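You operate a simulated robot arm through the tools that you are given. There is no shell and no other tool. Be economical: measure what you need, move in short steps, check, and stop when the job is done.

Carry out the task below with a simulated two-armed robot. There is one attempt and no reset: what you move stays moved.

TASK
Put the 40 brass plug from the rubber mat on the shelf under the workbench and the 30 brass plug on the top of the sample bench. Screw the lid back on the green-banded jar. Press the orange button two times. Put the orange cup in the wash tray. Any order will do.

Only the result counts: the job must be done as asked and must still hold three seconds after the hand-in. Knocking over, shifting, dropping, spilling or breaking anything else fails it. Lids that push on must go on centred and level and be pressed home; caps that screw on are set level and turned clockwise until they are tight.

THE ROBOT
Two 6-joint arms with two-finger grippers on one trunk, on a base that drives. Base frame: it is fixed to the floor where the robot stands at the start and does not move with it; the origin is under the middle of the robot, x ahead of it, y to its left, z up; the surface under the hand at the start is at about z = 0.884. Readings come in m, rad, newtons and seconds.
The left shoulder is at the start at [0.07, 0.176, 0.915], the right one opposite. With the tool pointing down near the work surface each hand reaches from about 0.5 to 0.76 m from the robot's upright axis, wherever it stands, measured 20 degrees to its own side. Places, roughly: brass plug [0.5, 0, 1]; green-banded jar (7x7x13 cm) [-1.2, 2.8, 0.9]; orange button [0.6, 1.4, 0.9]; orange cup (10x10x9 cm) [-1.4, 2.1, 0.7]; shelf under the workbench [0.6, 0.2, 0.4]; top of the sample bench [0.7, 2.4, 0.9]; wash tray (31x23 cm) [-3.86, 5.22, 0.86]. Payload 2.45 kg a hand.
Tool frame (each hand has its own): the origin (TCP) lies between the finger pads and is the grasp point; the fingertips stand 0.026 m ahead of it; z points along the fingers, y is the line along which they close. The gripper opens to 0.096 m. The gripper's body begins 0.069 m behind the TCP.
Orientation is that of the tool frame in the base frame, as a unit quaternion [x, y, z, w]. With the fingers straight down and closing along the base's y, the tool's x points along the base's -x, its y along +y and its z along -z.

THE INTERFACE
- The arms move only by the tool jog_arm. It takes "left_rows", "right_rows" or both (then of equal length, played together; a hand with none holds still); each is a list of rows, each an object (a shift or turn left out is 0, a gripper value left out holds the last) with "delta_rot": the turn, a rotation vector about the base's x, y, z in rad, a list of three; "travel": the shift along the base's x, y, z in m, a list of three; "jaw": the finger opening in m, from 0 to 0.096. In form: [{"delta_rot": [ax, ay, az], "travel": [tx, ty, tz], "jaw": jaw}, ...]. A call has 1 to 8 rows; each row is the pose to reach, as a shift and turn from the pose commanded when the call began. Each row takes 0.2 s and may step no farther than 0.05 m and 0.15 rad from the row before; otherwise, or with a gripper value out of range, the whole call is refused. A pose out of reach is approached as far as the arm can. The call stops where the force on the tool passes 40 N (or 10 N more than at its start, if that is more) or the arm is blocked; 0.2 s more then pass. The fingers move at their own pace and stop on an object; they squeeze with about 29 N. The grip force told is the motor's: it shows also when the fingers shut on nothing. Time passes only in rows, and 0.2 s behind the last, so rows that repeat a pose let the fingers close. It gives the time, the measured TCP pose, the force on the tool (base axes), the opening and the grip force at its end, in the units of the frame above (readings bear some noise), with the torque about the TCP (base axes, N m) and any sound that the robot's microphone picked up.
- Cameras (640 x 400 px; columns grow to the right, rows downward): "scene" is now at [0.1378, 0.0207, 1.2375]; the picture's right is [0.21, -0.98, 0.00], its down [-0.53, -0.12, -0.84] and it looks along [0.82, 0.18, -0.54] (base axes); focal length 214 px, centre (320, 200). "left" rides on the left gripper at [0.082, -0.003, -0.098] in its tool frame; the picture's right is [0.04, 1.00, 0.00], its down [-0.73, 0.03, -0.68] and it looks along [-0.68, 0.03, 0.73] (tool axes); focal length 256 px, centre (320, 200). "right" rides on the right gripper at [0.082, 0.003, -0.098] in its tool frame; the picture's right is [-0.04, 1.00, 0.00], its down [-0.73, -0.03, -0.68] and it looks along [-0.68, -0.03, 0.73] (tool axes); focal length 256 px, centre (320, 200). There is no depth. A picture from a camera that has moved, and an enlarged one, comes with that camera's place and axes in the base frame and with its lens.
- camera(camera): a new picture of that camera. The clock stands still meanwhile.
- slide_trunk(by): slides the trunk up (or, below 0, down) by that many m; the arms and the scene camera ride with it, the base frame stays. It gives what a move gives, with no picture.
- steer(legs): drives the robot by 1 to 6 legs, each [ahead, left, turn to the left] in m, m and rad, along the robot's own axes; the way and the turn of a leg run together, so that a leg with both is an arc; at most 1.5 m and 3.142 rad a leg. The arms and the cameras ride along, it lands a little off, and it stops where it bumps. It gives what a move gives.
- aim_head(pan, tilt): turns the head with the scene camera to pan (to the left, within 1.501 rad either way) and tilt (down, from -0.506 to 1.204), counted from straight ahead of the robot. It gives what a move gives.
- inspect(camera, box): a new picture of the part [left, top, right, bottom] of that camera's present view, enlarged. The clock stands still meanwhile.
- job_done(): hands the job in; it is judged then, once.

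Work in short steps. Places have to be worked out from the pictures, the camera data and where the tool is seen: move nearer, look again, correct. Check each grasp and each placing, and mend what went wrong. You have 165 turns and 118 pictures in all, those below and enlarged ones among them. Open the grippers and draw the arms clear of the work before you hand the job in, unless the task says otherwise; then end with one line.

The tools are called after ">>>" as name(argument=value, ...) on one line, values as JSON. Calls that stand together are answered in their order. jog_arm: Moves the arms, as the interface text tells. Its arguments: {"type":"object","properties":{"left_rows":{"type":"array","items":{"type":"object","properties":{"delta_rot":{"type":"array","items":{"type":"number"}},"travel":{"type":"array","items":{"type":"number"}},"jaw":{"type":"number"}}}},"right_rows":{"type":"array","items":{"type":"object","properties":{"delta_rot":{"type":"array","items":{"type":"number"}},"travel":{"type":"array","items":{"type":"number"}},"jaw":{"type":"number"}}}}},"required":[]} The other tools are called the same way: slide_trunk (by) slides the trunk up or down; steer (legs) drives the base; aim_head (pan, tilt) turns the head that bears the scene camera; camera (camera) takes a picture; inspect (camera, box) takes an enlarged picture of a part of a camera's view; job_done () hands the job in.

At the start:

```text
time: 0.0
left_position: [0.4904, 0.3242, 1.1654]
left_tool_rot: [0.0, 1.0, 0.0, 0.0]
left_ft_force: [-0.3, -0.6, -0.5]
left_torque: [-0.03, 0.01, 0.02]
left_opening: 0.096
left_grasp_force: 0.0
right_position: [0.5205, -0.1329, 1.1666]
right_tool_rot: [0.001, 1.0, 0.0, 0.001]
right_ft_force: [0.9, 0.4, 0.5]
right_torque: [0.05, 0.0, 0.01]
right_opening: 0.0958
right_grasp_force: 0.0
trunk travel left (down, up): [-0.4, 0.44]
robot x, y, heading: [-0.0024, -0.0036, -0.001]
head pan, tilt: [0.216, 0.571]
```

scene: 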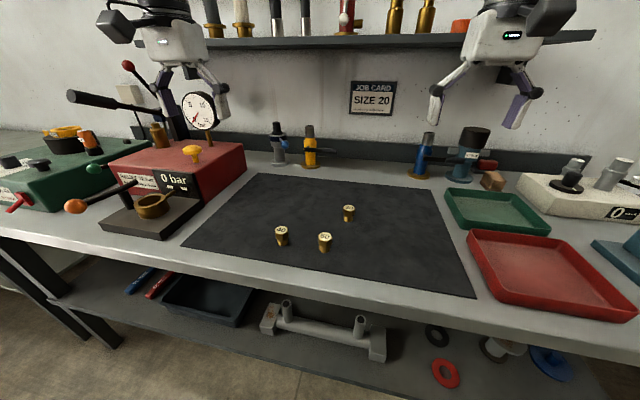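
right: 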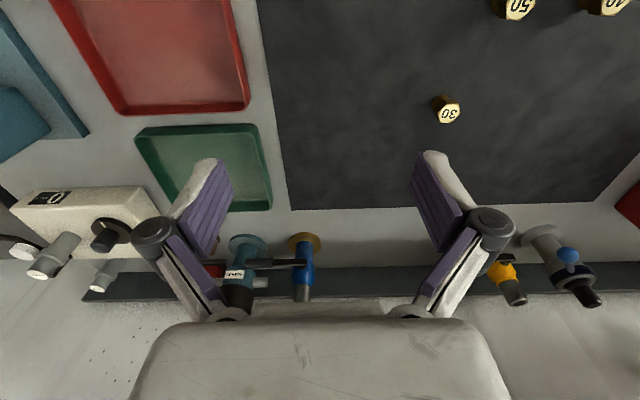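
left: 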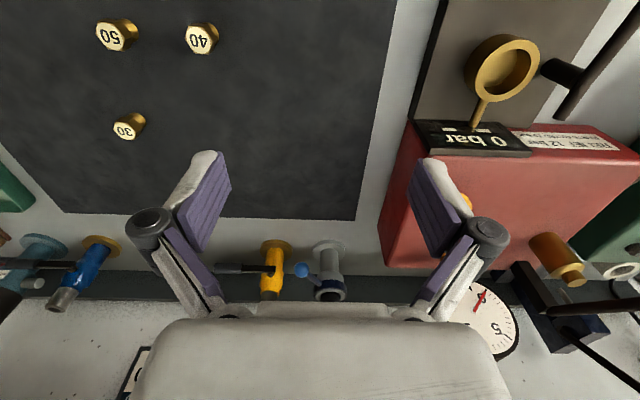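

The plugs read 40 at about (0.475, 0.187), 50 at about (0.479, 0.091) and 30 at about (0.601, 0.041), with tops near z 0.92. I'll back off 0.2 m for a tilted grasp of the 40 plug and look down at the shelf.

>>> steer(legs=[[-0.22, 0, 0]])

>>> aim_head(pan=0.1, tilt=0.75)

>>> camera(camera="scene")

```text
time: 1.7
left_position: [0.2721, 0.3238, 1.1658]
left_tool_rot: [0.001, 1.0, 0.0, 0.001]
left_ft_force: [-0.1, 0.1, 0.0]
left_torque: [-0.04, 0.0, 0.05]
left_opening: 0.0959
left_grasp_force: 0.1
right_position: [0.3024, -0.1345, 1.1668]
right_tool_rot: [0.001, 1.0, 0.0, 0.0]
right_ft_force: [0.1, -0.2, 0.1]
right_torque: [0.01, -0.02, 0.0]
right_opening: 0.096
right_grasp_force: 0.0
trunk travel left (down, up): [-0.4, 0.44]
robot x, y, heading: [-0.2169, 0.0013, -0.002]
head pan, tilt: [0.216, 0.571]
```

```text
time: 2.4
left_position: [0.2748, 0.3231, 1.1652]
left_tool_rot: [0.0, 1.0, 0.001, 0.0]
left_ft_force: [1.1, -0.2, -0.3]
left_torque: [0.01, 0.01, 0.01]
left_opening: 0.0961
left_grasp_force: 0.0
right_position: [0.3041, -0.1342, 1.1678]
right_tool_rot: [0.001, 1.0, -0.001, 0.0]
right_ft_force: [0.2, -0.9, -0.2]
right_torque: [-0.04, -0.03, -0.03]
right_opening: 0.0958
right_grasp_force: 0.1
trunk travel left (down, up): [-0.4, 0.44]
robot x, y, heading: [-0.2189, 0.0009, 0.002]
head pan, tilt: [0.099, 0.75]
```

```text
114 pictures are left
camera scene: at [-0.0837, 0.0098, 1.2219], right [0.1, -1.0, 0.0], down [-0.68, -0.07, -0.73], along [0.73, 0.07, -0.68], focal length 214 px, centre (320, 200)
```

scene: 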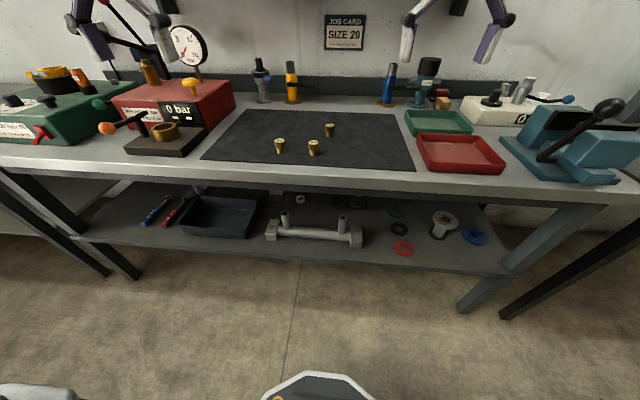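

Backing off worked. Now I bring the left hand over the 40 plug while pitching it 0.7 rad, so it can later be set upright on the shelf from the front.

>>> jog_arm(left_rows=[{"travel": [0.033, -0.0225, -0.023], "delta_rot": [0, -0.117, 0], "jaw": 0.06}, {"travel": [0.066, -0.045, -0.046], "delta_rot": [0, -0.234, 0]}, {"travel": [0.099, -0.068, -0.07], "delta_rot": [0, -0.35, 0]}, {"travel": [0.132, -0.09, -0.093], "delta_rot": [0, -0.467, 0]}, {"travel": [0.166, -0.113, -0.116], "delta_rot": [0, -0.584, 0]}, {"travel": [0.2, -0.136, -0.14], "delta_rot": [0, -0.7, 0]}, {"travel": [0.2, -0.136, -0.165], "delta_rot": [0, -0.7, 0]}])

>>> camera(camera="left")

>>> inspect(camera="scene", box=[200, 60, 440, 210])

```text
time: 4.0
left_position: [0.4725, 0.1858, 0.9991]
left_tool_rot: [0.001, 0.939, 0.0, 0.344]
left_ft_force: [0.1, 0.4, 0.0]
left_torque: [-0.02, -0.01, -0.03]
left_opening: 0.0603
left_grasp_force: 0.1
right_position: [0.303, -0.1331, 1.1677]
right_tool_rot: [0.001, 1.0, -0.001, 0.0]
right_ft_force: [0.2, 0.1, 0.1]
right_torque: [0.01, 0.01, 0.0]
right_opening: 0.0959
right_grasp_force: 0.1
trunk travel left (down, up): [-0.4, 0.44]
robot x, y, heading: [-0.2187, -0.0009, -0.002]
head pan, tilt: [0.099, 0.75]
```

```text
113 pictures are left
camera left: at [0.3472, 0.1827, 1.0227], right [-0.03, 1.0, -0.03], down [0.12, 0.03, 0.99], along [0.99, 0.03, -0.12], focal length 256 px, centre (320, 200)
```

left: 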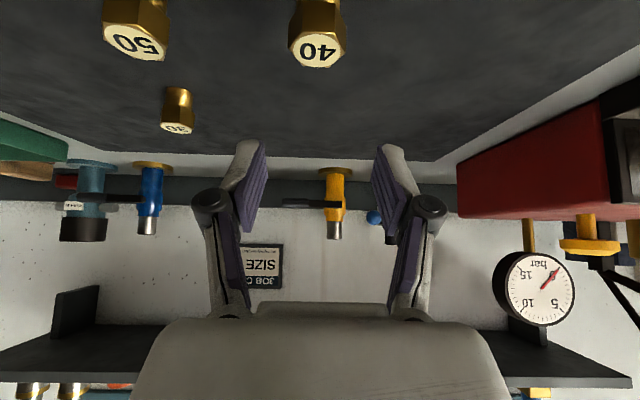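

```text
2.67 times, centred on (320, 135) of scene
camera zoom: at [-0.0841, 0.0104, 1.2219], right [0.1, -1.0, 0.0], down [-0.68, -0.07, -0.73], along [0.73, 0.07, -0.68], focal length 572 px, centre (320, 373)
```

zoom: 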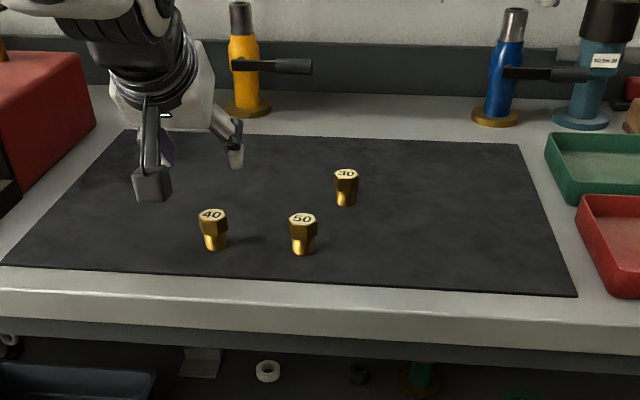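

The gripper lines up with the 40 plug in y. I descend to z 0.917 and close.

>>> jog_arm(left_rows=[{"travel": [0.0, -0.002, -0.041]}, {"travel": [0.003, -0.002, -0.07]}, {"travel": [0.003, -0.002, -0.082]}, {"travel": [0.003, -0.002, -0.082], "jaw": 0.0}, {"travel": [0.003, -0.002, -0.082], "jaw": 0.0}, {"travel": [0.003, -0.002, -0.082], "jaw": 0.0}])

>>> inspect(camera="scene", box=[200, 60, 440, 210])

```text
time: 5.4
left_position: [0.4758, 0.1839, 0.9195]
left_tool_rot: [0.001, 0.94, 0.0, 0.342]
left_ft_force: [0.3, -0.2, 0.7]
left_torque: [-0.01, -0.03, 0.01]
left_opening: 0.0309
left_grasp_force: 29.3
right_position: [0.3033, -0.134, 1.1671]
right_tool_rot: [0.001, 1.0, 0.0, 0.0]
right_ft_force: [0.5, -0.1, -0.6]
right_torque: [-0.05, 0.01, 0.0]
right_opening: 0.0959
right_grasp_force: 0.0
trunk travel left (down, up): [-0.4, 0.44]
robot x, y, heading: [-0.2177, -0.0029, -0.001]
head pan, tilt: [0.099, 0.75]
```

```text
2.67 times, centred on (320, 135) of scene
camera zoom: at [-0.0839, 0.0097, 1.2219], right [0.1, -1.0, 0.0], down [-0.68, -0.07, -0.73], along [0.73, 0.07, -0.68], focal length 572 px, centre (320, 373)
```

zoom: 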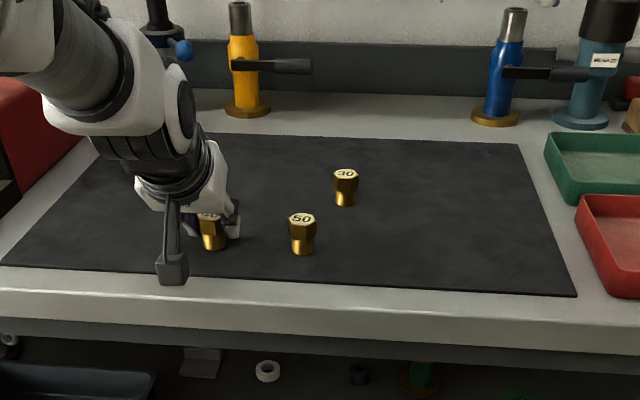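

The 40 plug is gripped (opening 0.031). I lift it, back away from the bench and lower the trunk.

>>> jog_arm(left_rows=[{"travel": [0.0, 0, 0.04]}, {"travel": [-0.0, 0, 0.08]}, {"travel": [-0.0, 0, 0.12]}])

>>> steer(legs=[[-0.32, 0, 0]])

>>> slide_trunk(by=-0.4)

>>> aim_head(pan=0.0, tilt=0.5)

>>> camera(camera="scene")

>>> camera(camera="left")

```text
time: 6.2
left_position: [0.4761, 0.1838, 1.0414]
left_tool_rot: [0.001, 0.939, 0.001, 0.343]
left_ft_force: [-0.3, -0.2, -0.3]
left_torque: [0.03, -0.01, 0.01]
left_opening: 0.0311
left_grasp_force: 28.8
right_position: [0.303, -0.1346, 1.1669]
right_tool_rot: [0.001, 1.0, 0.0, 0.0]
right_ft_force: [-0.2, 1.1, 1.0]
right_torque: [0.01, -0.02, -0.01]
right_opening: 0.0961
right_grasp_force: 0.0
trunk travel left (down, up): [-0.4, 0.44]
robot x, y, heading: [-0.2187, 0.0001, 0.001]
head pan, tilt: [0.099, 0.75]
```

```text
time: 8.3
left_position: [0.1621, 0.1866, 1.0404]
left_tool_rot: [-0.001, 0.939, 0.001, 0.344]
left_ft_force: [0.0, -0.1, 0.6]
left_torque: [-0.01, 0.0, -0.02]
left_opening: 0.0308
left_grasp_force: 29.4
right_position: [-0.0109, -0.1324, 1.1683]
right_tool_rot: [0.0, 1.0, -0.001, 0.001]
right_ft_force: [-0.5, -0.2, 0.3]
right_torque: [-0.02, -0.05, 0.01]
right_opening: 0.0959
right_grasp_force: 0.1
trunk travel left (down, up): [-0.4, 0.44]
robot x, y, heading: [-0.5317, 0.0016, 0.006]
head pan, tilt: [0.099, 0.75]
```

```text
time: 12.1
left_position: [0.1612, 0.1864, 0.6398]
left_tool_rot: [-0.001, 0.939, 0.0, 0.343]
left_ft_force: [-0.1, -0.1, -0.8]
left_torque: [-0.01, 0.03, -0.03]
left_opening: 0.0308
left_grasp_force: 29.7
right_position: [-0.0125, -0.1321, 0.7661]
right_tool_rot: [0.001, 1.0, -0.001, 0.0]
right_ft_force: [0.7, 0.5, -1.0]
right_torque: [-0.01, 0.01, -0.01]
right_opening: 0.0963
right_grasp_force: 0.1
trunk travel left (down, up): [0.0, 0.84]
robot x, y, heading: [-0.5323, 0.0032, 0.005]
head pan, tilt: [0.099, 0.75]
```

```text
time: 12.9
left_position: [0.1612, 0.1875, 0.6417]
left_tool_rot: [0.0, 0.939, 0.001, 0.343]
left_ft_force: [-0.2, 0.2, 0.7]
left_torque: [0.0, 0.03, 0.03]
left_opening: 0.0315
left_grasp_force: 28.9
right_position: [-0.0123, -0.1323, 0.7657]
right_tool_rot: [0.0, 1.0, 0.0, 0.0]
right_ft_force: [-0.7, 0.1, 0.6]
right_torque: [0.03, 0.01, -0.01]
right_opening: 0.096
right_grasp_force: 0.0
trunk travel left (down, up): [0.0, 0.84]
robot x, y, heading: [-0.5295, 0.0006, 0.004]
head pan, tilt: [0.0, 0.499]
```

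```text
110 pictures are left
camera scene: at [-0.3901, 0.002, 0.8438], right [0.0, -1.0, 0.0], down [-0.48, 0.0, -0.88], along [0.88, 0.0, -0.48], focal length 214 px, centre (320, 200)
```

scene: 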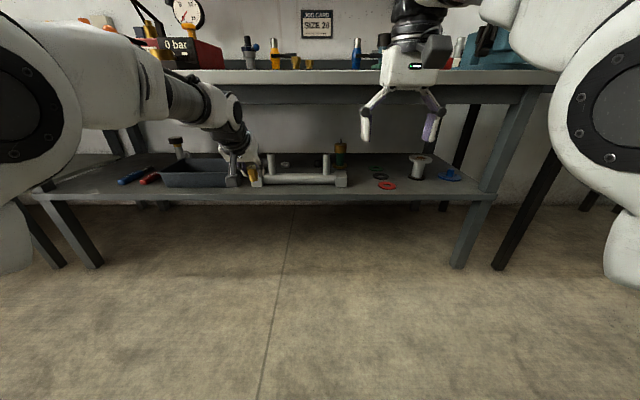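

```text
109 pictures are left
camera left: at [0.0364, 0.1822, 0.6632], right [-0.03, 1.0, -0.02], down [0.12, 0.03, 0.99], along [0.99, 0.03, -0.12], focal length 256 px, centre (320, 200)
```

left: 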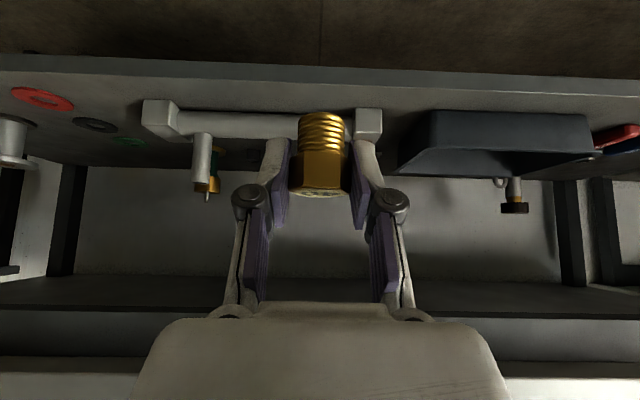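

I need the shelf height and a free spot, so I zoom in on the shelf from the scene camera and the left camera.

>>> inspect(camera="scene", box=[220, 120, 480, 230])

>>> inspect(camera="left", box=[0, 40, 400, 220])

```text
2.46 times, centred on (350, 175) of scene
camera zoom: at [-0.3901, 0.002, 0.8438], right [0.0, -1.0, 0.0], down [-0.48, 0.0, -0.88], along [0.88, 0.0, -0.48], focal length 528 px, centre (246, 262)
```

zoom: 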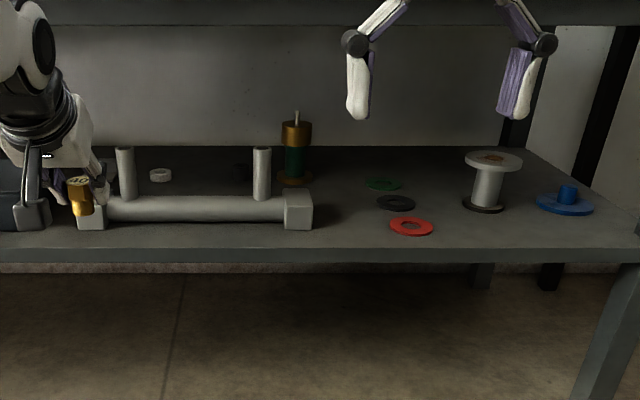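

```text
1.60 times, centred on (200, 130) of left
camera zoom: at [0.0364, 0.1822, 0.6632], right [-0.03, 1.0, -0.02], down [0.12, 0.03, 0.99], along [0.99, 0.03, -0.12], focal length 410 px, centre (512, 312)
```

zoom: 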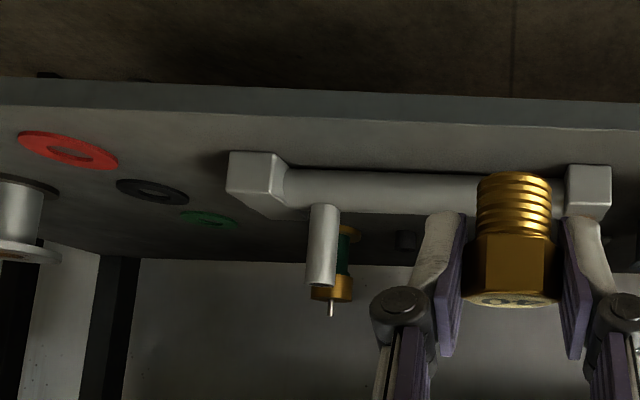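

Shelf top comes out at about z 0.415 with its front edge near x 0.43. The free spot is about (0.52, -0.20), between the pipe and the red ring. I drive right, then forward.

>>> steer(legs=[[0, -0.388, 0], [0.29, 0, 0]])

>>> camera(camera="left")

>>> camera(camera="scene")

```text
time: 16.9
left_position: [0.4508, -0.1969, 0.6399]
left_tool_rot: [-0.001, 0.939, 0.001, 0.343]
left_ft_force: [-0.2, 0.2, -0.8]
left_torque: [-0.01, 0.0, 0.01]
left_opening: 0.031
left_grasp_force: 29.3
right_position: [0.2788, -0.5161, 0.7676]
right_tool_rot: [-0.001, 1.0, -0.001, 0.0]
right_ft_force: [-0.7, 0.8, 0.4]
right_torque: [-0.02, -0.02, 0.0]
right_opening: 0.0962
right_grasp_force: 0.1
trunk travel left (down, up): [0.0, 0.84]
robot x, y, heading: [-0.2386, -0.3836, 0.0]
head pan, tilt: [0.0, 0.499]
```

```text
106 pictures are left
camera left: at [0.3262, -0.2015, 0.6631], right [-0.03, 1.0, -0.02], down [0.12, 0.03, 0.99], along [0.99, 0.03, -0.12], focal length 256 px, centre (320, 200)
```

left: 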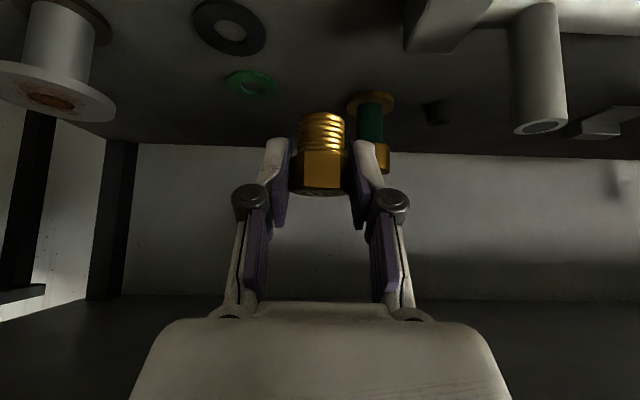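

```text
105 pictures are left
camera scene: at [-0.1, -0.3823, 0.8438], right [0.0, -1.0, 0.0], down [-0.48, 0.0, -0.88], along [0.88, 0.0, -0.48], focal length 214 px, centre (320, 200)
```

scene: 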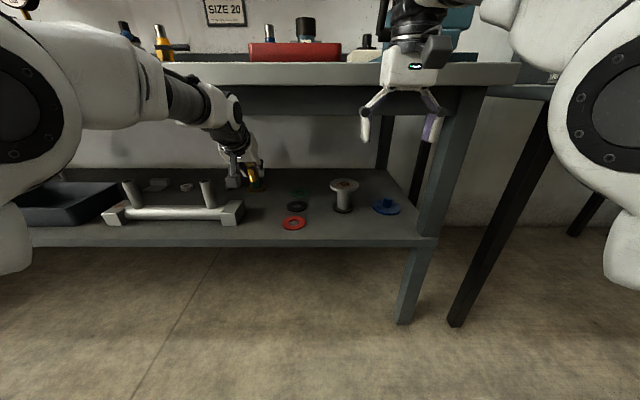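

The layout agrees: pipe end at y≈-0.11, ring centre at (0.52, -0.29). I move the plug forward and down to just above the shelf.

>>> jog_arm(left_rows=[{"travel": [0.016, 0, -0.04]}, {"travel": [0.032, -0.002, -0.08]}, {"travel": [0.048, -0.003, -0.12]}, {"travel": [0.064, -0.003, -0.16]}])

>>> inspect(camera="scene", box=[160, 130, 400, 280])

```text
time: 17.9
left_position: [0.5152, -0.2016, 0.4788]
left_tool_rot: [-0.002, 0.94, 0.002, 0.342]
left_ft_force: [0.9, -0.7, -1.0]
left_torque: [0.01, 0.0, -0.02]
left_opening: 0.0313
left_grasp_force: 28.9
right_position: [0.2789, -0.5143, 0.767]
right_tool_rot: [-0.001, 1.0, 0.0, 0.0]
right_ft_force: [-0.1, -0.9, -0.1]
right_torque: [-0.01, -0.05, 0.0]
right_opening: 0.096
right_grasp_force: 0.0
trunk travel left (down, up): [0.0, 0.84]
robot x, y, heading: [-0.2405, -0.3876, 0.003]
head pan, tilt: [0.0, 0.499]
```

```text
2.67 times, centred on (280, 205) of scene
camera zoom: at [-0.0999, -0.3823, 0.8438], right [0.0, -1.0, 0.0], down [-0.48, 0.0, -0.88], along [0.88, 0.0, -0.48], focal length 572 px, centre (427, 187)
```

zoom: 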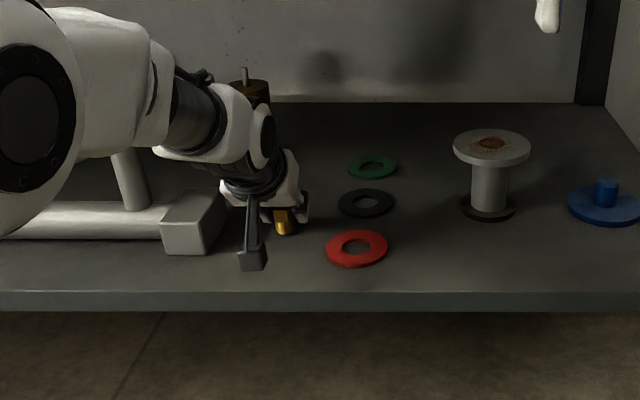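

Clear of pipe and rings. Lowering in small steps toward contact.

>>> jog_arm(left_rows=[{"travel": [0, 0, -0.01]}, {"travel": [0, 0, -0.02]}, {"travel": [0, 0, -0.027]}, {"travel": [0, 0, -0.027]}])

>>> inspect(camera="left", box=[200, 40, 440, 220])

```text
time: 18.7
left_position: [0.5163, -0.2007, 0.4664]
left_tool_rot: [-0.002, 0.935, 0.001, 0.354]
left_ft_force: [-1.5, 0.9, 19.9]
left_torque: [-0.02, 0.0, 0.04]
left_opening: 0.0307
left_grasp_force: 29.3
right_position: [0.2766, -0.5162, 0.7675]
right_tool_rot: [0.0, 1.0, 0.0, 0.0]
right_ft_force: [0.3, 0.4, 0.1]
right_torque: [0.03, -0.02, 0.01]
right_opening: 0.096
right_grasp_force: 0.0
trunk travel left (down, up): [0.0, 0.84]
robot x, y, heading: [-0.2419, -0.382, 0.005]
head pan, tilt: [0.0, 0.499]
stopped in row 3 (left hand): the force on the tool passed its limit at 46 N (the readings are from after the stop); the commanded pose is now the measured one
```

```text
2.22 times, centred on (320, 130) of left
camera zoom: at [0.3909, -0.2055, 0.4872], right [-0.03, 1.0, -0.03], down [0.1, 0.03, 0.99], along [0.99, 0.03, -0.1], focal length 569 px, centre (320, 356)
```

zoom: 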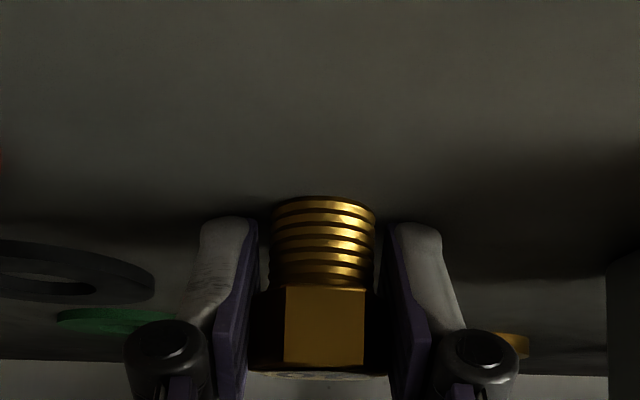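

Contact force is upward with almost no torque, so the plug base is on the shelf (top about z 0.433). I ease up 2 mm to relieve the load, open, and back the hand off.

>>> jog_arm(left_rows=[{"travel": [0, 0, 0.001]}, {"travel": [0, 0, 0.001]}])

>>> jog_arm(left_rows=[{"jaw": 0.04}, {"jaw": 0.06}, {"jaw": 0.06}])

>>> jog_arm(left_rows=[{"travel": [-0.02, 0, 0.024]}, {"travel": [-0.045, 0, 0.05]}, {"travel": [-0.08, 0, 0.08]}, {"travel": [-0.11, 0, 0.11]}])

>>> inspect(camera="scene", box=[160, 130, 400, 280])

>>> camera(camera="left")

```text
time: 19.3
left_position: [0.5177, -0.2015, 0.4676]
left_tool_rot: [-0.003, 0.936, 0.001, 0.353]
left_ft_force: [7.7, 5.0, 27.4]
left_torque: [0.15, -0.32, 0.04]
left_opening: 0.031
left_grasp_force: 29.3
right_position: [0.2772, -0.5163, 0.7681]
right_tool_rot: [-0.001, 1.0, 0.0, 0.002]
right_ft_force: [0.2, -0.8, -0.3]
right_torque: [0.0, 0.0, 0.0]
right_opening: 0.0959
right_grasp_force: 0.1
trunk travel left (down, up): [0.0, 0.84]
robot x, y, heading: [-0.2405, -0.382, 0.001]
head pan, tilt: [0.0, 0.499]
```

```text
time: 20.1
left_position: [0.5162, -0.2003, 0.4625]
left_tool_rot: [0.0, 0.937, -0.001, 0.349]
left_ft_force: [-2.1, -3.2, 16.9]
left_torque: [-0.19, -0.04, -0.09]
left_opening: 0.0631
left_grasp_force: 8.5
right_position: [0.2771, -0.5164, 0.7669]
right_tool_rot: [0.0, 1.0, 0.0, 0.001]
right_ft_force: [1.0, -0.1, -1.1]
right_torque: [-0.04, 0.02, 0.02]
right_opening: 0.096
right_grasp_force: 0.1
trunk travel left (down, up): [0.0, 0.84]
robot x, y, heading: [-0.2382, -0.3808, 0.005]
head pan, tilt: [0.0, 0.499]
```

```text
time: 21.1
left_position: [0.4064, -0.1995, 0.5721]
left_tool_rot: [-0.002, 0.937, 0.0, 0.348]
left_ft_force: [0.7, -0.7, -0.1]
left_torque: [0.0, 0.02, -0.04]
left_opening: 0.0602
left_grasp_force: 0.1
right_position: [0.2787, -0.5159, 0.7672]
right_tool_rot: [0.0, 1.0, -0.001, 0.0]
right_ft_force: [0.3, -0.5, 1.1]
right_torque: [0.0, 0.02, -0.01]
right_opening: 0.0958
right_grasp_force: 0.1
trunk travel left (down, up): [0.0, 0.84]
robot x, y, heading: [-0.2395, -0.384, 0.003]
head pan, tilt: [0.0, 0.499]
```

```text
2.67 times, centred on (280, 205) of scene
camera zoom: at [-0.1003, -0.3822, 0.8438], right [0.0, -1.0, 0.0], down [-0.48, 0.0, -0.88], along [0.88, 0.0, -0.48], focal length 572 px, centre (427, 187)
```

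zoom: 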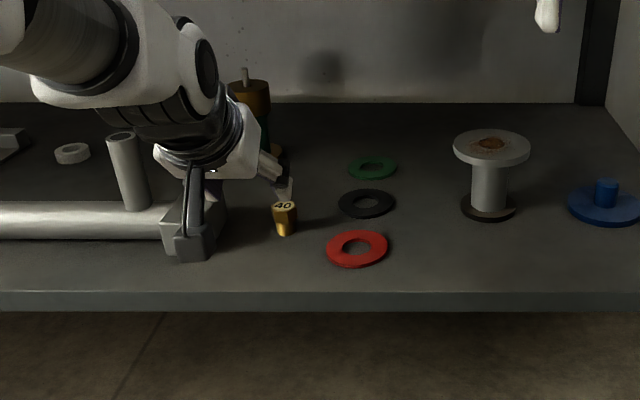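

```text
101 pictures are left
camera left: at [0.2801, -0.2039, 0.5942], right [-0.03, 1.0, -0.03], down [0.11, 0.03, 0.99], along [0.99, 0.03, -0.11], focal length 256 px, centre (320, 200)
```

left: 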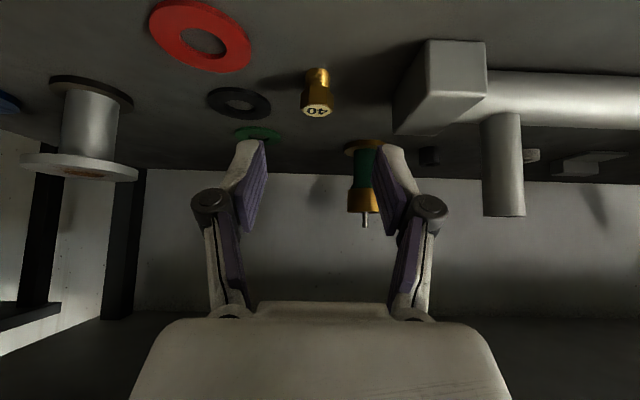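

The 40 plug stands upright on the shelf. I back out, raise the trunk, level the left hand and drive to where the left arm can reach the 30 plug.

>>> steer(legs=[[-0.32, 0, 0]])

>>> slide_trunk(by=0.4)

>>> jog_arm(left_rows=[{"travel": [-0.016, 0.009, 0.021], "delta_rot": [0, 0.119, 0]}, {"travel": [-0.032, 0.018, 0.042], "delta_rot": [0, 0.237, 0]}, {"travel": [-0.048, 0.028, 0.064], "delta_rot": [0, 0.356, 0]}, {"travel": [-0.064, 0.037, 0.085], "delta_rot": [0, 0.474, 0]}, {"travel": [-0.08, 0.046, 0.106], "delta_rot": [0, 0.593, 0]}, {"travel": [-0.096, 0.056, 0.128], "delta_rot": [0, 0.711, 0]}])

>>> steer(legs=[[0, 0.184, 0], [0.56, 0, 0]])

>>> camera(camera="left")

```text
time: 23.2
left_position: [0.09, -0.1989, 0.5725]
left_tool_rot: [-0.003, 0.937, 0.002, 0.35]
left_ft_force: [0.2, -0.2, 0.4]
left_torque: [0.01, -0.01, 0.0]
left_opening: 0.06
left_grasp_force: 0.0
right_position: [-0.0364, -0.5156, 0.7668]
right_tool_rot: [-0.002, 1.0, 0.0, 0.0]
right_ft_force: [-0.4, 0.7, -0.2]
right_torque: [-0.02, 0.0, 0.04]
right_opening: 0.0958
right_grasp_force: 0.0
trunk travel left (down, up): [0.0, 0.84]
robot x, y, heading: [-0.5578, -0.3798, 0.003]
head pan, tilt: [0.0, 0.499]
```

```text
time: 27.1
left_position: [0.0912, -0.2002, 0.9726]
left_tool_rot: [-0.003, 0.937, 0.001, 0.35]
left_ft_force: [-0.4, 0.8, -1.1]
left_torque: [-0.01, -0.03, 0.0]
left_opening: 0.0602
left_grasp_force: 0.1
right_position: [-0.0371, -0.5157, 1.1667]
right_tool_rot: [-0.002, 1.0, 0.0, 0.0]
right_ft_force: [-0.9, 0.1, -0.5]
right_torque: [0.0, -0.03, -0.02]
right_opening: 0.0961
right_grasp_force: 0.0
trunk travel left (down, up): [-0.4, 0.44]
robot x, y, heading: [-0.5566, -0.3853, 0.002]
head pan, tilt: [0.0, 0.499]
```

```text
time: 28.5
left_position: [-0.0061, -0.1429, 1.1005]
left_tool_rot: [-0.002, 1.0, 0.001, 0.001]
left_ft_force: [-1.1, -0.1, 0.1]
left_torque: [0.01, 0.01, -0.02]
left_opening: 0.0601
left_grasp_force: 0.0
right_position: [-0.0365, -0.5155, 1.1669]
right_tool_rot: [-0.002, 1.0, -0.001, -0.001]
right_ft_force: [-0.1, 0.4, -0.1]
right_torque: [0.01, 0.0, -0.02]
right_opening: 0.0959
right_grasp_force: 0.1
trunk travel left (down, up): [-0.4, 0.44]
robot x, y, heading: [-0.5622, -0.3875, 0.006]
head pan, tilt: [0.0, 0.499]
```

```text
time: 32.8
left_position: [0.5546, 0.0509, 1.1009]
left_tool_rot: [-0.005, 1.0, 0.002, 0.0]
left_ft_force: [0.6, 0.8, 1.2]
left_torque: [-0.01, -0.03, -0.02]
left_opening: 0.0599
left_grasp_force: 0.1
right_position: [0.5273, -0.3211, 1.1667]
right_tool_rot: [-0.006, 1.0, -0.001, 0.0]
right_ft_force: [-0.9, 0.8, -0.7]
right_torque: [-0.01, 0.01, 0.0]
right_opening: 0.096
right_grasp_force: 0.0
trunk travel left (down, up): [-0.4, 0.44]
robot x, y, heading: [0.0059, -0.1919, 0.012]
head pan, tilt: [0.0, 0.499]
```

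```text
100 pictures are left
camera left: at [0.474, 0.0461, 1.199], right [-0.05, 1.0, 0.0], down [0.73, 0.04, 0.68], along [0.68, 0.04, -0.73], focal length 256 px, centre (320, 200)
```

left: 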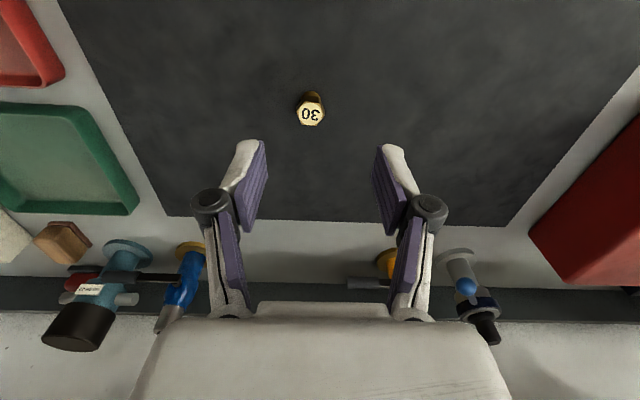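

Plug 30 is at about (0.597, 0.043). I descend vertically over it and grip.

>>> jog_arm(left_rows=[{"travel": [0.022, -0.004, -0.04]}, {"travel": [0.042, -0.0075, -0.08]}, {"travel": [0.042, -0.0075, -0.12]}, {"travel": [0.042, -0.0075, -0.16]}, {"travel": [0.042, -0.0075, -0.182]}, {"travel": [0.042, -0.0075, -0.182], "jaw": 0}, {"travel": [0.042, -0.0075, -0.182], "jaw": 0}, {"travel": [0.042, -0.0075, -0.182], "jaw": 0}])

>>> jog_arm(left_rows=[{"travel": [0, 0, 0.05]}, {"travel": [0, 0, 0.1]}, {"travel": [0, 0, 0.15]}, {"travel": [-0.02, 0, 0.19]}])

>>> camera(camera="left")

```text
time: 34.6
left_position: [0.5988, 0.044, 0.9199]
left_tool_rot: [-0.007, 1.0, 0.002, 0.002]
left_ft_force: [-0.6, -1.4, 1.1]
left_torque: [-0.02, 0.01, 0.01]
left_opening: 0.0311
left_grasp_force: 28.9
right_position: [0.5265, -0.3218, 1.1675]
right_tool_rot: [-0.006, 1.0, 0.0, -0.001]
right_ft_force: [-0.4, -0.1, -0.6]
right_torque: [0.02, 0.01, -0.01]
right_opening: 0.0961
right_grasp_force: 0.0
trunk travel left (down, up): [-0.4, 0.44]
robot x, y, heading: [0.0053, -0.1899, 0.016]
head pan, tilt: [0.0, 0.499]
```

```text
time: 35.6
left_position: [0.5746, 0.0437, 1.111]
left_tool_rot: [-0.006, 1.0, 0.002, 0.001]
left_ft_force: [0.1, -0.4, 0.1]
left_torque: [0.03, -0.01, 0.02]
left_opening: 0.031
left_grasp_force: 28.9
right_position: [0.5253, -0.3217, 1.1669]
right_tool_rot: [-0.006, 1.0, 0.0, 0.001]
right_ft_force: [0.2, 0.1, -0.1]
right_torque: [-0.01, -0.03, -0.02]
right_opening: 0.0961
right_grasp_force: 0.0
trunk travel left (down, up): [-0.4, 0.44]
robot x, y, heading: [0.0024, -0.1947, 0.015]
head pan, tilt: [0.0, 0.499]
```

```text
99 pictures are left
camera left: at [0.4927, 0.038, 1.2088], right [-0.05, 1.0, 0.0], down [0.73, 0.04, 0.68], along [0.68, 0.04, -0.73], focal length 256 px, centre (320, 200)
```

left: 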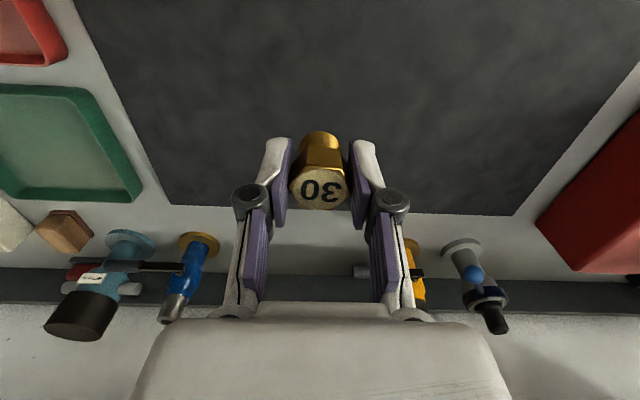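

The 30 plug is held. I back away from the bench and look left toward the button and sample bench.

>>> steer(legs=[[-0.5, 0, -0.015]])

>>> aim_head(pan=0.9, tilt=0.4)

>>> camera(camera="scene")

>>> aim_head(pan=1.5, tilt=0.35)

>>> camera(camera="scene")

```text
time: 38.5
left_position: [0.0864, 0.0308, 1.1091]
left_tool_rot: [0.004, 1.0, 0.001, 0.002]
left_ft_force: [0.1, -0.1, -0.6]
left_torque: [-0.02, -0.01, 0.01]
left_opening: 0.0309
left_grasp_force: 29.2
right_position: [0.0306, -0.332, 1.1667]
right_tool_rot: [0.003, 1.0, 0.0, 0.0]
right_ft_force: [0.4, 0.2, 0.6]
right_torque: [0.04, -0.03, 0.01]
right_opening: 0.0961
right_grasp_force: 0.0
trunk travel left (down, up): [-0.4, 0.44]
robot x, y, heading: [-0.4881, -0.1961, -0.008]
head pan, tilt: [0.0, 0.499]
```

```text
time: 39.7
left_position: [0.0881, 0.0311, 1.1095]
left_tool_rot: [0.003, 1.0, 0.001, 0.0]
left_ft_force: [0.4, -0.3, -1.6]
left_torque: [-0.02, -0.04, -0.02]
left_opening: 0.0307
left_grasp_force: 29.3
right_position: [0.0297, -0.3323, 1.1672]
right_tool_rot: [0.004, 1.0, -0.001, 0.0]
right_ft_force: [-0.4, -0.1, -0.5]
right_torque: [0.01, -0.02, -0.01]
right_opening: 0.096
right_grasp_force: 0.0
trunk travel left (down, up): [-0.4, 0.44]
robot x, y, heading: [-0.4876, -0.1948, -0.005]
head pan, tilt: [0.901, 0.4]
```

```text
98 pictures are left
camera scene: at [-0.38, -0.1229, 1.253], right [0.78, -0.63, 0.0], down [-0.24, -0.3, -0.92], along [0.58, 0.72, -0.39], focal length 214 px, centre (320, 200)
```

scene: 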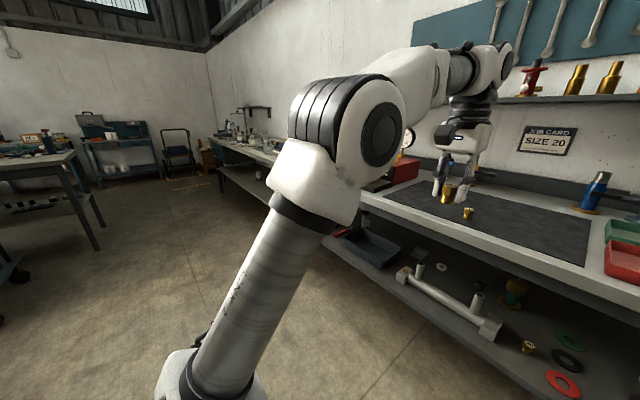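

```text
time: 40.7
left_position: [0.087, 0.0304, 1.1095]
left_tool_rot: [0.004, 1.0, 0.001, 0.001]
left_ft_force: [-0.1, -0.5, -0.6]
left_torque: [0.01, -0.02, 0.02]
left_opening: 0.031
left_grasp_force: 28.9
right_position: [0.0302, -0.3322, 1.1669]
right_tool_rot: [0.004, 1.0, 0.0, 0.001]
right_ft_force: [-0.4, 0.3, 0.4]
right_torque: [0.02, -0.04, 0.03]
right_opening: 0.0962
right_grasp_force: 0.0
trunk travel left (down, up): [-0.4, 0.44]
robot x, y, heading: [-0.4899, -0.196, -0.008]
head pan, tilt: [1.499, 0.351]
```

```text
97 pictures are left
camera scene: at [-0.4308, -0.1023, 1.2575], right [1.0, -0.08, 0.0], down [-0.03, -0.34, -0.94], along [0.07, 0.94, -0.34], focal length 214 px, centre (320, 200)
```

scene: 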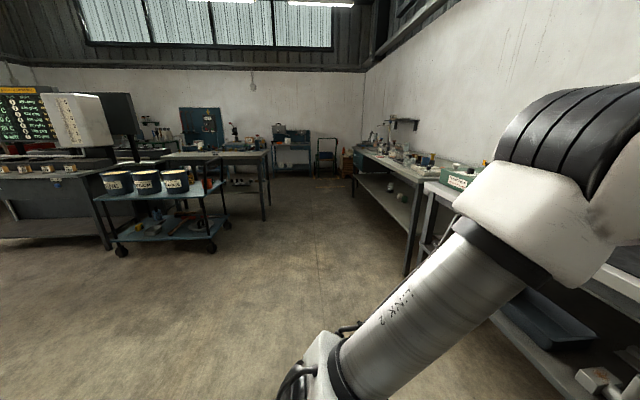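

The aisle along y at x≈-0.49 is clear, and the cart with cups is at x<-1.2. I drive left 1.55 m to face the area with the button.

>>> steer(legs=[[0, 1.45, 0], [0, 0.15, 0]])

>>> aim_head(pan=0.0, tilt=0.5)

>>> camera(camera="scene")

```text
time: 48.9
left_position: [0.0649, 1.6369, 1.1088]
left_tool_rot: [-0.012, 1.0, 0.0, 0.001]
left_ft_force: [0.1, 0.9, -1.1]
left_torque: [-0.05, -0.01, -0.04]
left_opening: 0.0308
left_grasp_force: 29.1
right_position: [0.0184, 1.2714, 1.1676]
right_tool_rot: [-0.012, 1.0, -0.001, 0.0]
right_ft_force: [0.3, -0.3, -0.1]
right_torque: [0.0, 0.03, 0.03]
right_opening: 0.0959
right_grasp_force: 0.0
trunk travel left (down, up): [-0.4, 0.44]
robot x, y, heading: [-0.5008, 1.3909, 0.026]
head pan, tilt: [1.499, 0.351]
```

```text
time: 50.5
left_position: [0.0655, 1.637, 1.1102]
left_tool_rot: [-0.011, 1.0, 0.001, 0.001]
left_ft_force: [-0.3, 0.5, -0.6]
left_torque: [0.04, -0.02, -0.02]
left_opening: 0.0304
left_grasp_force: 28.8
right_position: [0.0199, 1.2708, 1.1669]
right_tool_rot: [-0.013, 1.0, 0.0, 0.0]
right_ft_force: [-0.3, -0.3, 0.1]
right_torque: [-0.02, 0.02, 0.02]
right_opening: 0.0961
right_grasp_force: 0.1
trunk travel left (down, up): [-0.4, 0.44]
robot x, y, heading: [-0.5057, 1.3871, 0.024]
head pan, tilt: [0.0, 0.499]
```

```text
96 pictures are left
camera scene: at [-0.3615, 1.3965, 1.2438], right [0.02, -1.0, 0.0], down [-0.48, -0.01, -0.88], along [0.88, 0.02, -0.48], focal length 214 px, centre (320, 200)
```

scene: 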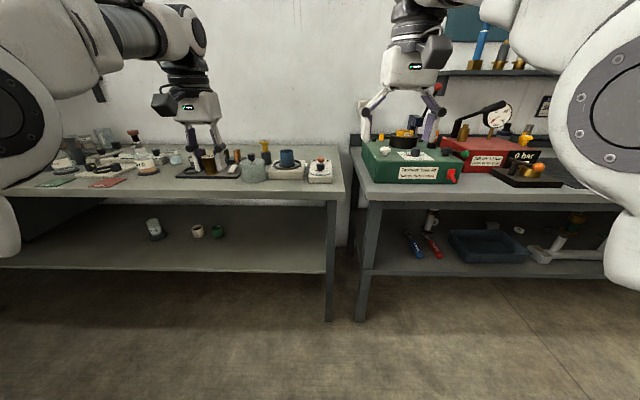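

The sample bench starts at the left, and a small white box near (320,165) seems to carry the button. I zoom in.

>>> inspect(camera="scene", box=[160, 120, 350, 220])

>>> inspect(camera="scene", box=[0, 110, 190, 220])

```text
3.37 times, centred on (255, 170) of scene
camera zoom: at [-0.3615, 1.3965, 1.2438], right [0.02, -1.0, 0.0], down [-0.48, -0.01, -0.88], along [0.88, 0.02, -0.48], focal length 722 px, centre (539, 301)
```

zoom: 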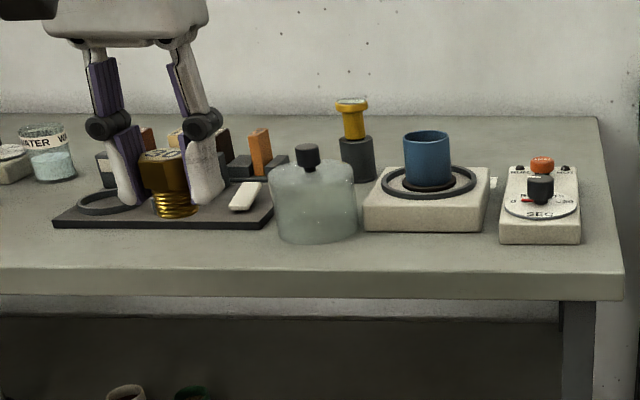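

```text
3.37 times, centred on (95, 165) of scene
camera zoom: at [-0.3615, 1.3965, 1.2438], right [0.02, -1.0, 0.0], down [-0.48, -0.01, -0.88], along [0.88, 0.02, -0.48], focal length 722 px, centre (1078, 318)
```

zoom: 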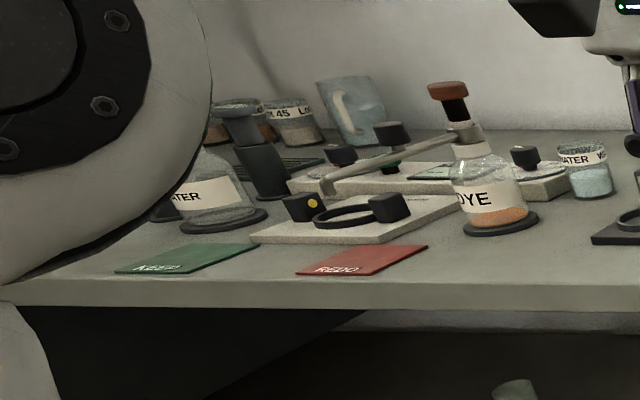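

The orange button sits at about (0.57, 1.41), top about z 0.94, behind a black knob. A free patch for the 30 plug lies around (0.45, 2.14). I drive in so the right hand is over the button.

>>> steer(legs=[[0, 0.145, -0.024], [0.46, 0, 0]])

>>> jog_arm(right_rows=[{"jaw": 0.0}, {"jaw": 0.0}, {"jaw": 0.0}])

>>> camera(camera="right")

>>> camera(camera="scene")

```text
time: 54.2
left_position: [0.5275, 1.7676, 1.1081]
left_tool_rot: [0.001, 1.0, 0.002, 0.001]
left_ft_force: [0.0, 0.4, -1.0]
left_torque: [-0.01, -0.04, 0.03]
left_opening: 0.0304
left_grasp_force: 29.1
right_position: [0.4731, 1.4019, 1.1655]
right_tool_rot: [0.001, 1.0, 0.0, 0.0]
right_ft_force: [1.0, -0.2, -0.6]
right_torque: [0.03, 0.03, 0.0]
right_opening: 0.096
right_grasp_force: 0.0
trunk travel left (down, up): [-0.4, 0.44]
robot x, y, heading: [-0.0488, 1.5335, 0.001]
head pan, tilt: [0.0, 0.499]
```

```text
time: 55.0
left_position: [0.5274, 1.7668, 1.1095]
left_tool_rot: [0.001, 1.0, 0.0, 0.002]
left_ft_force: [-1.0, 0.0, -0.6]
left_torque: [-0.02, 0.0, -0.05]
left_opening: 0.0305
left_grasp_force: 28.7
right_position: [0.4738, 1.4027, 1.1672]
right_tool_rot: [0.002, 1.0, 0.001, 0.0]
right_ft_force: [0.9, -0.2, 0.1]
right_torque: [-0.01, -0.03, -0.05]
right_opening: 0.0003
right_grasp_force: 28.6
trunk travel left (down, up): [-0.4, 0.44]
robot x, y, heading: [-0.0497, 1.5358, -0.005]
head pan, tilt: [0.0, 0.499]
```

```text
93 pictures are left
camera right: at [0.3905, 1.4062, 1.2652], right [0.04, 1.0, 0.0], down [0.73, -0.03, 0.68], along [0.68, -0.03, -0.73], focal length 256 px, centre (320, 200)
```

right: 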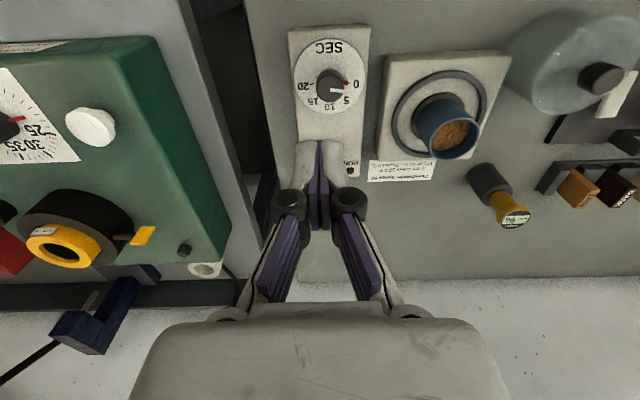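

```text
92 pictures are left
camera scene: at [0.0949, 1.5378, 1.2438], right [0.0, -1.0, 0.0], down [-0.48, 0.0, -0.88], along [0.88, 0.0, -0.48], focal length 214 px, centre (320, 200)
```

scene: 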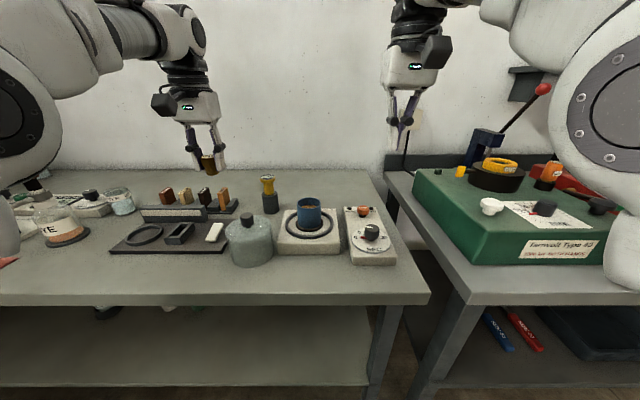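

I zoom on the button from the current scene view to refine its position.

>>> inspect(camera="scene", box=[320, 180, 420, 280])

```text
4.00 times, centred on (370, 230) of scene
camera zoom: at [0.0949, 1.5378, 1.2438], right [0.0, -1.0, 0.0], down [-0.48, 0.0, -0.88], along [0.88, 0.0, -0.48], focal length 858 px, centre (120, 80)
```

zoom: 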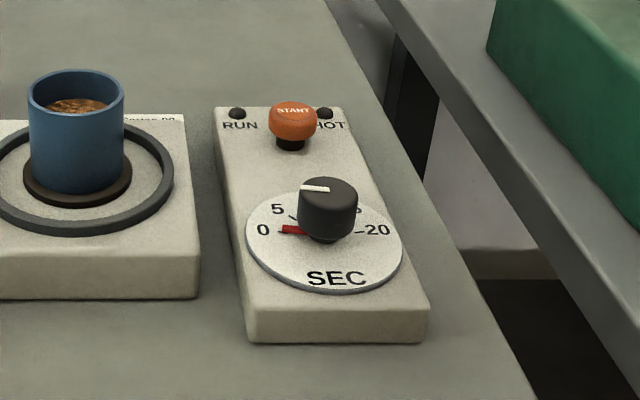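

Button refined to (0.605, 1.417), top about z 0.942. I move the closed right fingers to just above it.

>>> jog_arm(right_rows=[{"travel": [0.035, 0.004, 0.0]}, {"travel": [0.07, 0.008, -0.03]}, {"travel": [0.105, 0.012, -0.06]}, {"travel": [0.131, 0.0145, -0.095]}, {"travel": [0.131, 0.0145, -0.135]}, {"travel": [0.131, 0.0145, -0.175]}])

>>> inspect(camera="scene", box=[310, 150, 430, 270])

```text
time: 56.4
left_position: [0.5299, 1.7656, 1.1087]
left_tool_rot: [0.001, 1.0, 0.002, 0.001]
left_ft_force: [0.2, 0.6, -1.0]
left_torque: [0.01, 0.0, 0.0]
left_opening: 0.0303
left_grasp_force: 28.9
right_position: [0.606, 1.4147, 0.9904]
right_tool_rot: [0.0, 1.0, 0.0, 0.0]
right_ft_force: [0.9, -0.1, 0.1]
right_torque: [0.0, 0.0, -0.01]
right_opening: 0.0
right_grasp_force: 28.6
right hand out of reach, approached as far as the arm can: row 3, 4
trunk travel left (down, up): [-0.4, 0.44]
robot x, y, heading: [-0.0481, 1.5381, -0.002]
head pan, tilt: [0.0, 0.499]
```

```text
3.33 times, centred on (370, 210) of scene
camera zoom: at [0.0961, 1.5377, 1.2437], right [0.0, -1.0, 0.0], down [-0.48, 0.0, -0.88], along [0.88, 0.0, -0.48], focal length 715 px, centre (153, 167)
```

zoom: 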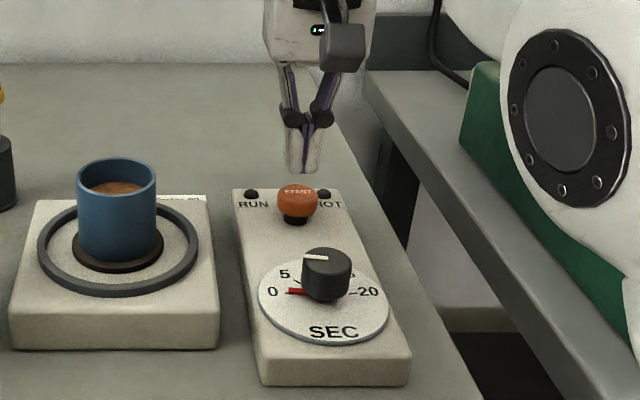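

Fingertips are directly above the button. I press slowly downward and watch force and sound.

>>> jog_arm(right_rows=[{"travel": [0, 0.002, -0.012]}, {"travel": [0, 0.002, -0.018]}, {"travel": [0, 0.002, -0.022]}, {"travel": [0, 0.002, -0.025]}])

```text
time: 57.4
left_position: [0.5277, 1.767, 1.1081]
left_tool_rot: [0.001, 1.0, 0.002, 0.002]
left_ft_force: [0.8, -0.2, -0.3]
left_torque: [-0.06, -0.02, 0.01]
left_opening: 0.0304
left_grasp_force: 29.3
right_position: [0.6047, 1.4191, 0.9662]
right_tool_rot: [0.001, 1.0, 0.0, 0.0]
right_ft_force: [-0.1, -0.2, -0.2]
right_torque: [-0.02, 0.0, -0.02]
right_opening: 0.0
right_grasp_force: 28.7
trunk travel left (down, up): [-0.4, 0.44]
robot x, y, heading: [-0.0437, 1.5409, -0.006]
head pan, tilt: [0.0, 0.499]
```

No contact yet, so I continue down in finer steps.

>>> jog_arm(right_rows=[{"travel": [0, 0, -0.002]}, {"travel": [0, 0, -0.004]}, {"travel": [0, 0, -0.006]}])

>>> inspect(camera="scene", box=[310, 150, 430, 270])

```text
time: 58.2
left_position: [0.5266, 1.7679, 1.1096]
left_tool_rot: [0.001, 1.0, 0.002, 0.001]
left_ft_force: [-0.1, -0.1, 0.1]
left_torque: [0.0, -0.01, 0.02]
left_opening: 0.0306
left_grasp_force: 29.3
right_position: [0.6047, 1.4183, 0.9612]
right_tool_rot: [0.001, 1.0, 0.0, 0.0]
right_ft_force: [0.7, -1.2, 0.3]
right_torque: [-0.01, 0.01, 0.04]
right_opening: 0.0058
right_grasp_force: 28.9
trunk travel left (down, up): [-0.4, 0.44]
robot x, y, heading: [-0.0462, 1.5351, 0.001]
head pan, tilt: [0.0, 0.499]
```

```text
3.33 times, centred on (370, 210) of scene
camera zoom: at [0.095, 1.5378, 1.2438], right [0.0, -1.0, 0.0], down [-0.48, 0.0, -0.88], along [0.88, 0.0, -0.48], focal length 715 px, centre (153, 167)
```

zoom: 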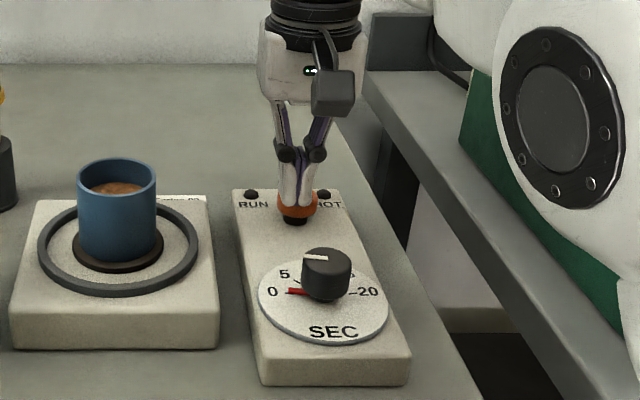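

The button dome is wedging the fingertips apart (opening 0.006) with no press. I lift and offset by 6 mm so one finger's tip lands on the button.

>>> jog_arm(right_rows=[{"travel": [0, 0, 0.02]}, {"travel": [0, 0.006, 0.02], "jaw": 0}, {"travel": [0, 0.006, 0.02], "jaw": 0}, {"travel": [0, 0.006, 0.01]}, {"travel": [0, 0.006, 0.005]}, {"travel": [0, 0.006, 0.001]}])

```text
time: 59.6
left_position: [0.5278, 1.7667, 1.1092]
left_tool_rot: [0.001, 1.0, 0.002, 0.001]
left_ft_force: [0.2, 1.0, -0.4]
left_torque: [-0.02, -0.03, 0.0]
left_opening: 0.0307
left_grasp_force: 28.8
right_position: [0.6039, 1.425, 0.962]
right_tool_rot: [0.001, 1.0, -0.001, 0.001]
right_ft_force: [0.6, 0.6, -0.6]
right_torque: [0.01, 0.02, -0.01]
right_opening: 0.0
right_grasp_force: 28.4
trunk travel left (down, up): [-0.4, 0.44]
robot x, y, heading: [-0.048, 1.5364, -0.001]
head pan, tilt: [0.0, 0.499]
```

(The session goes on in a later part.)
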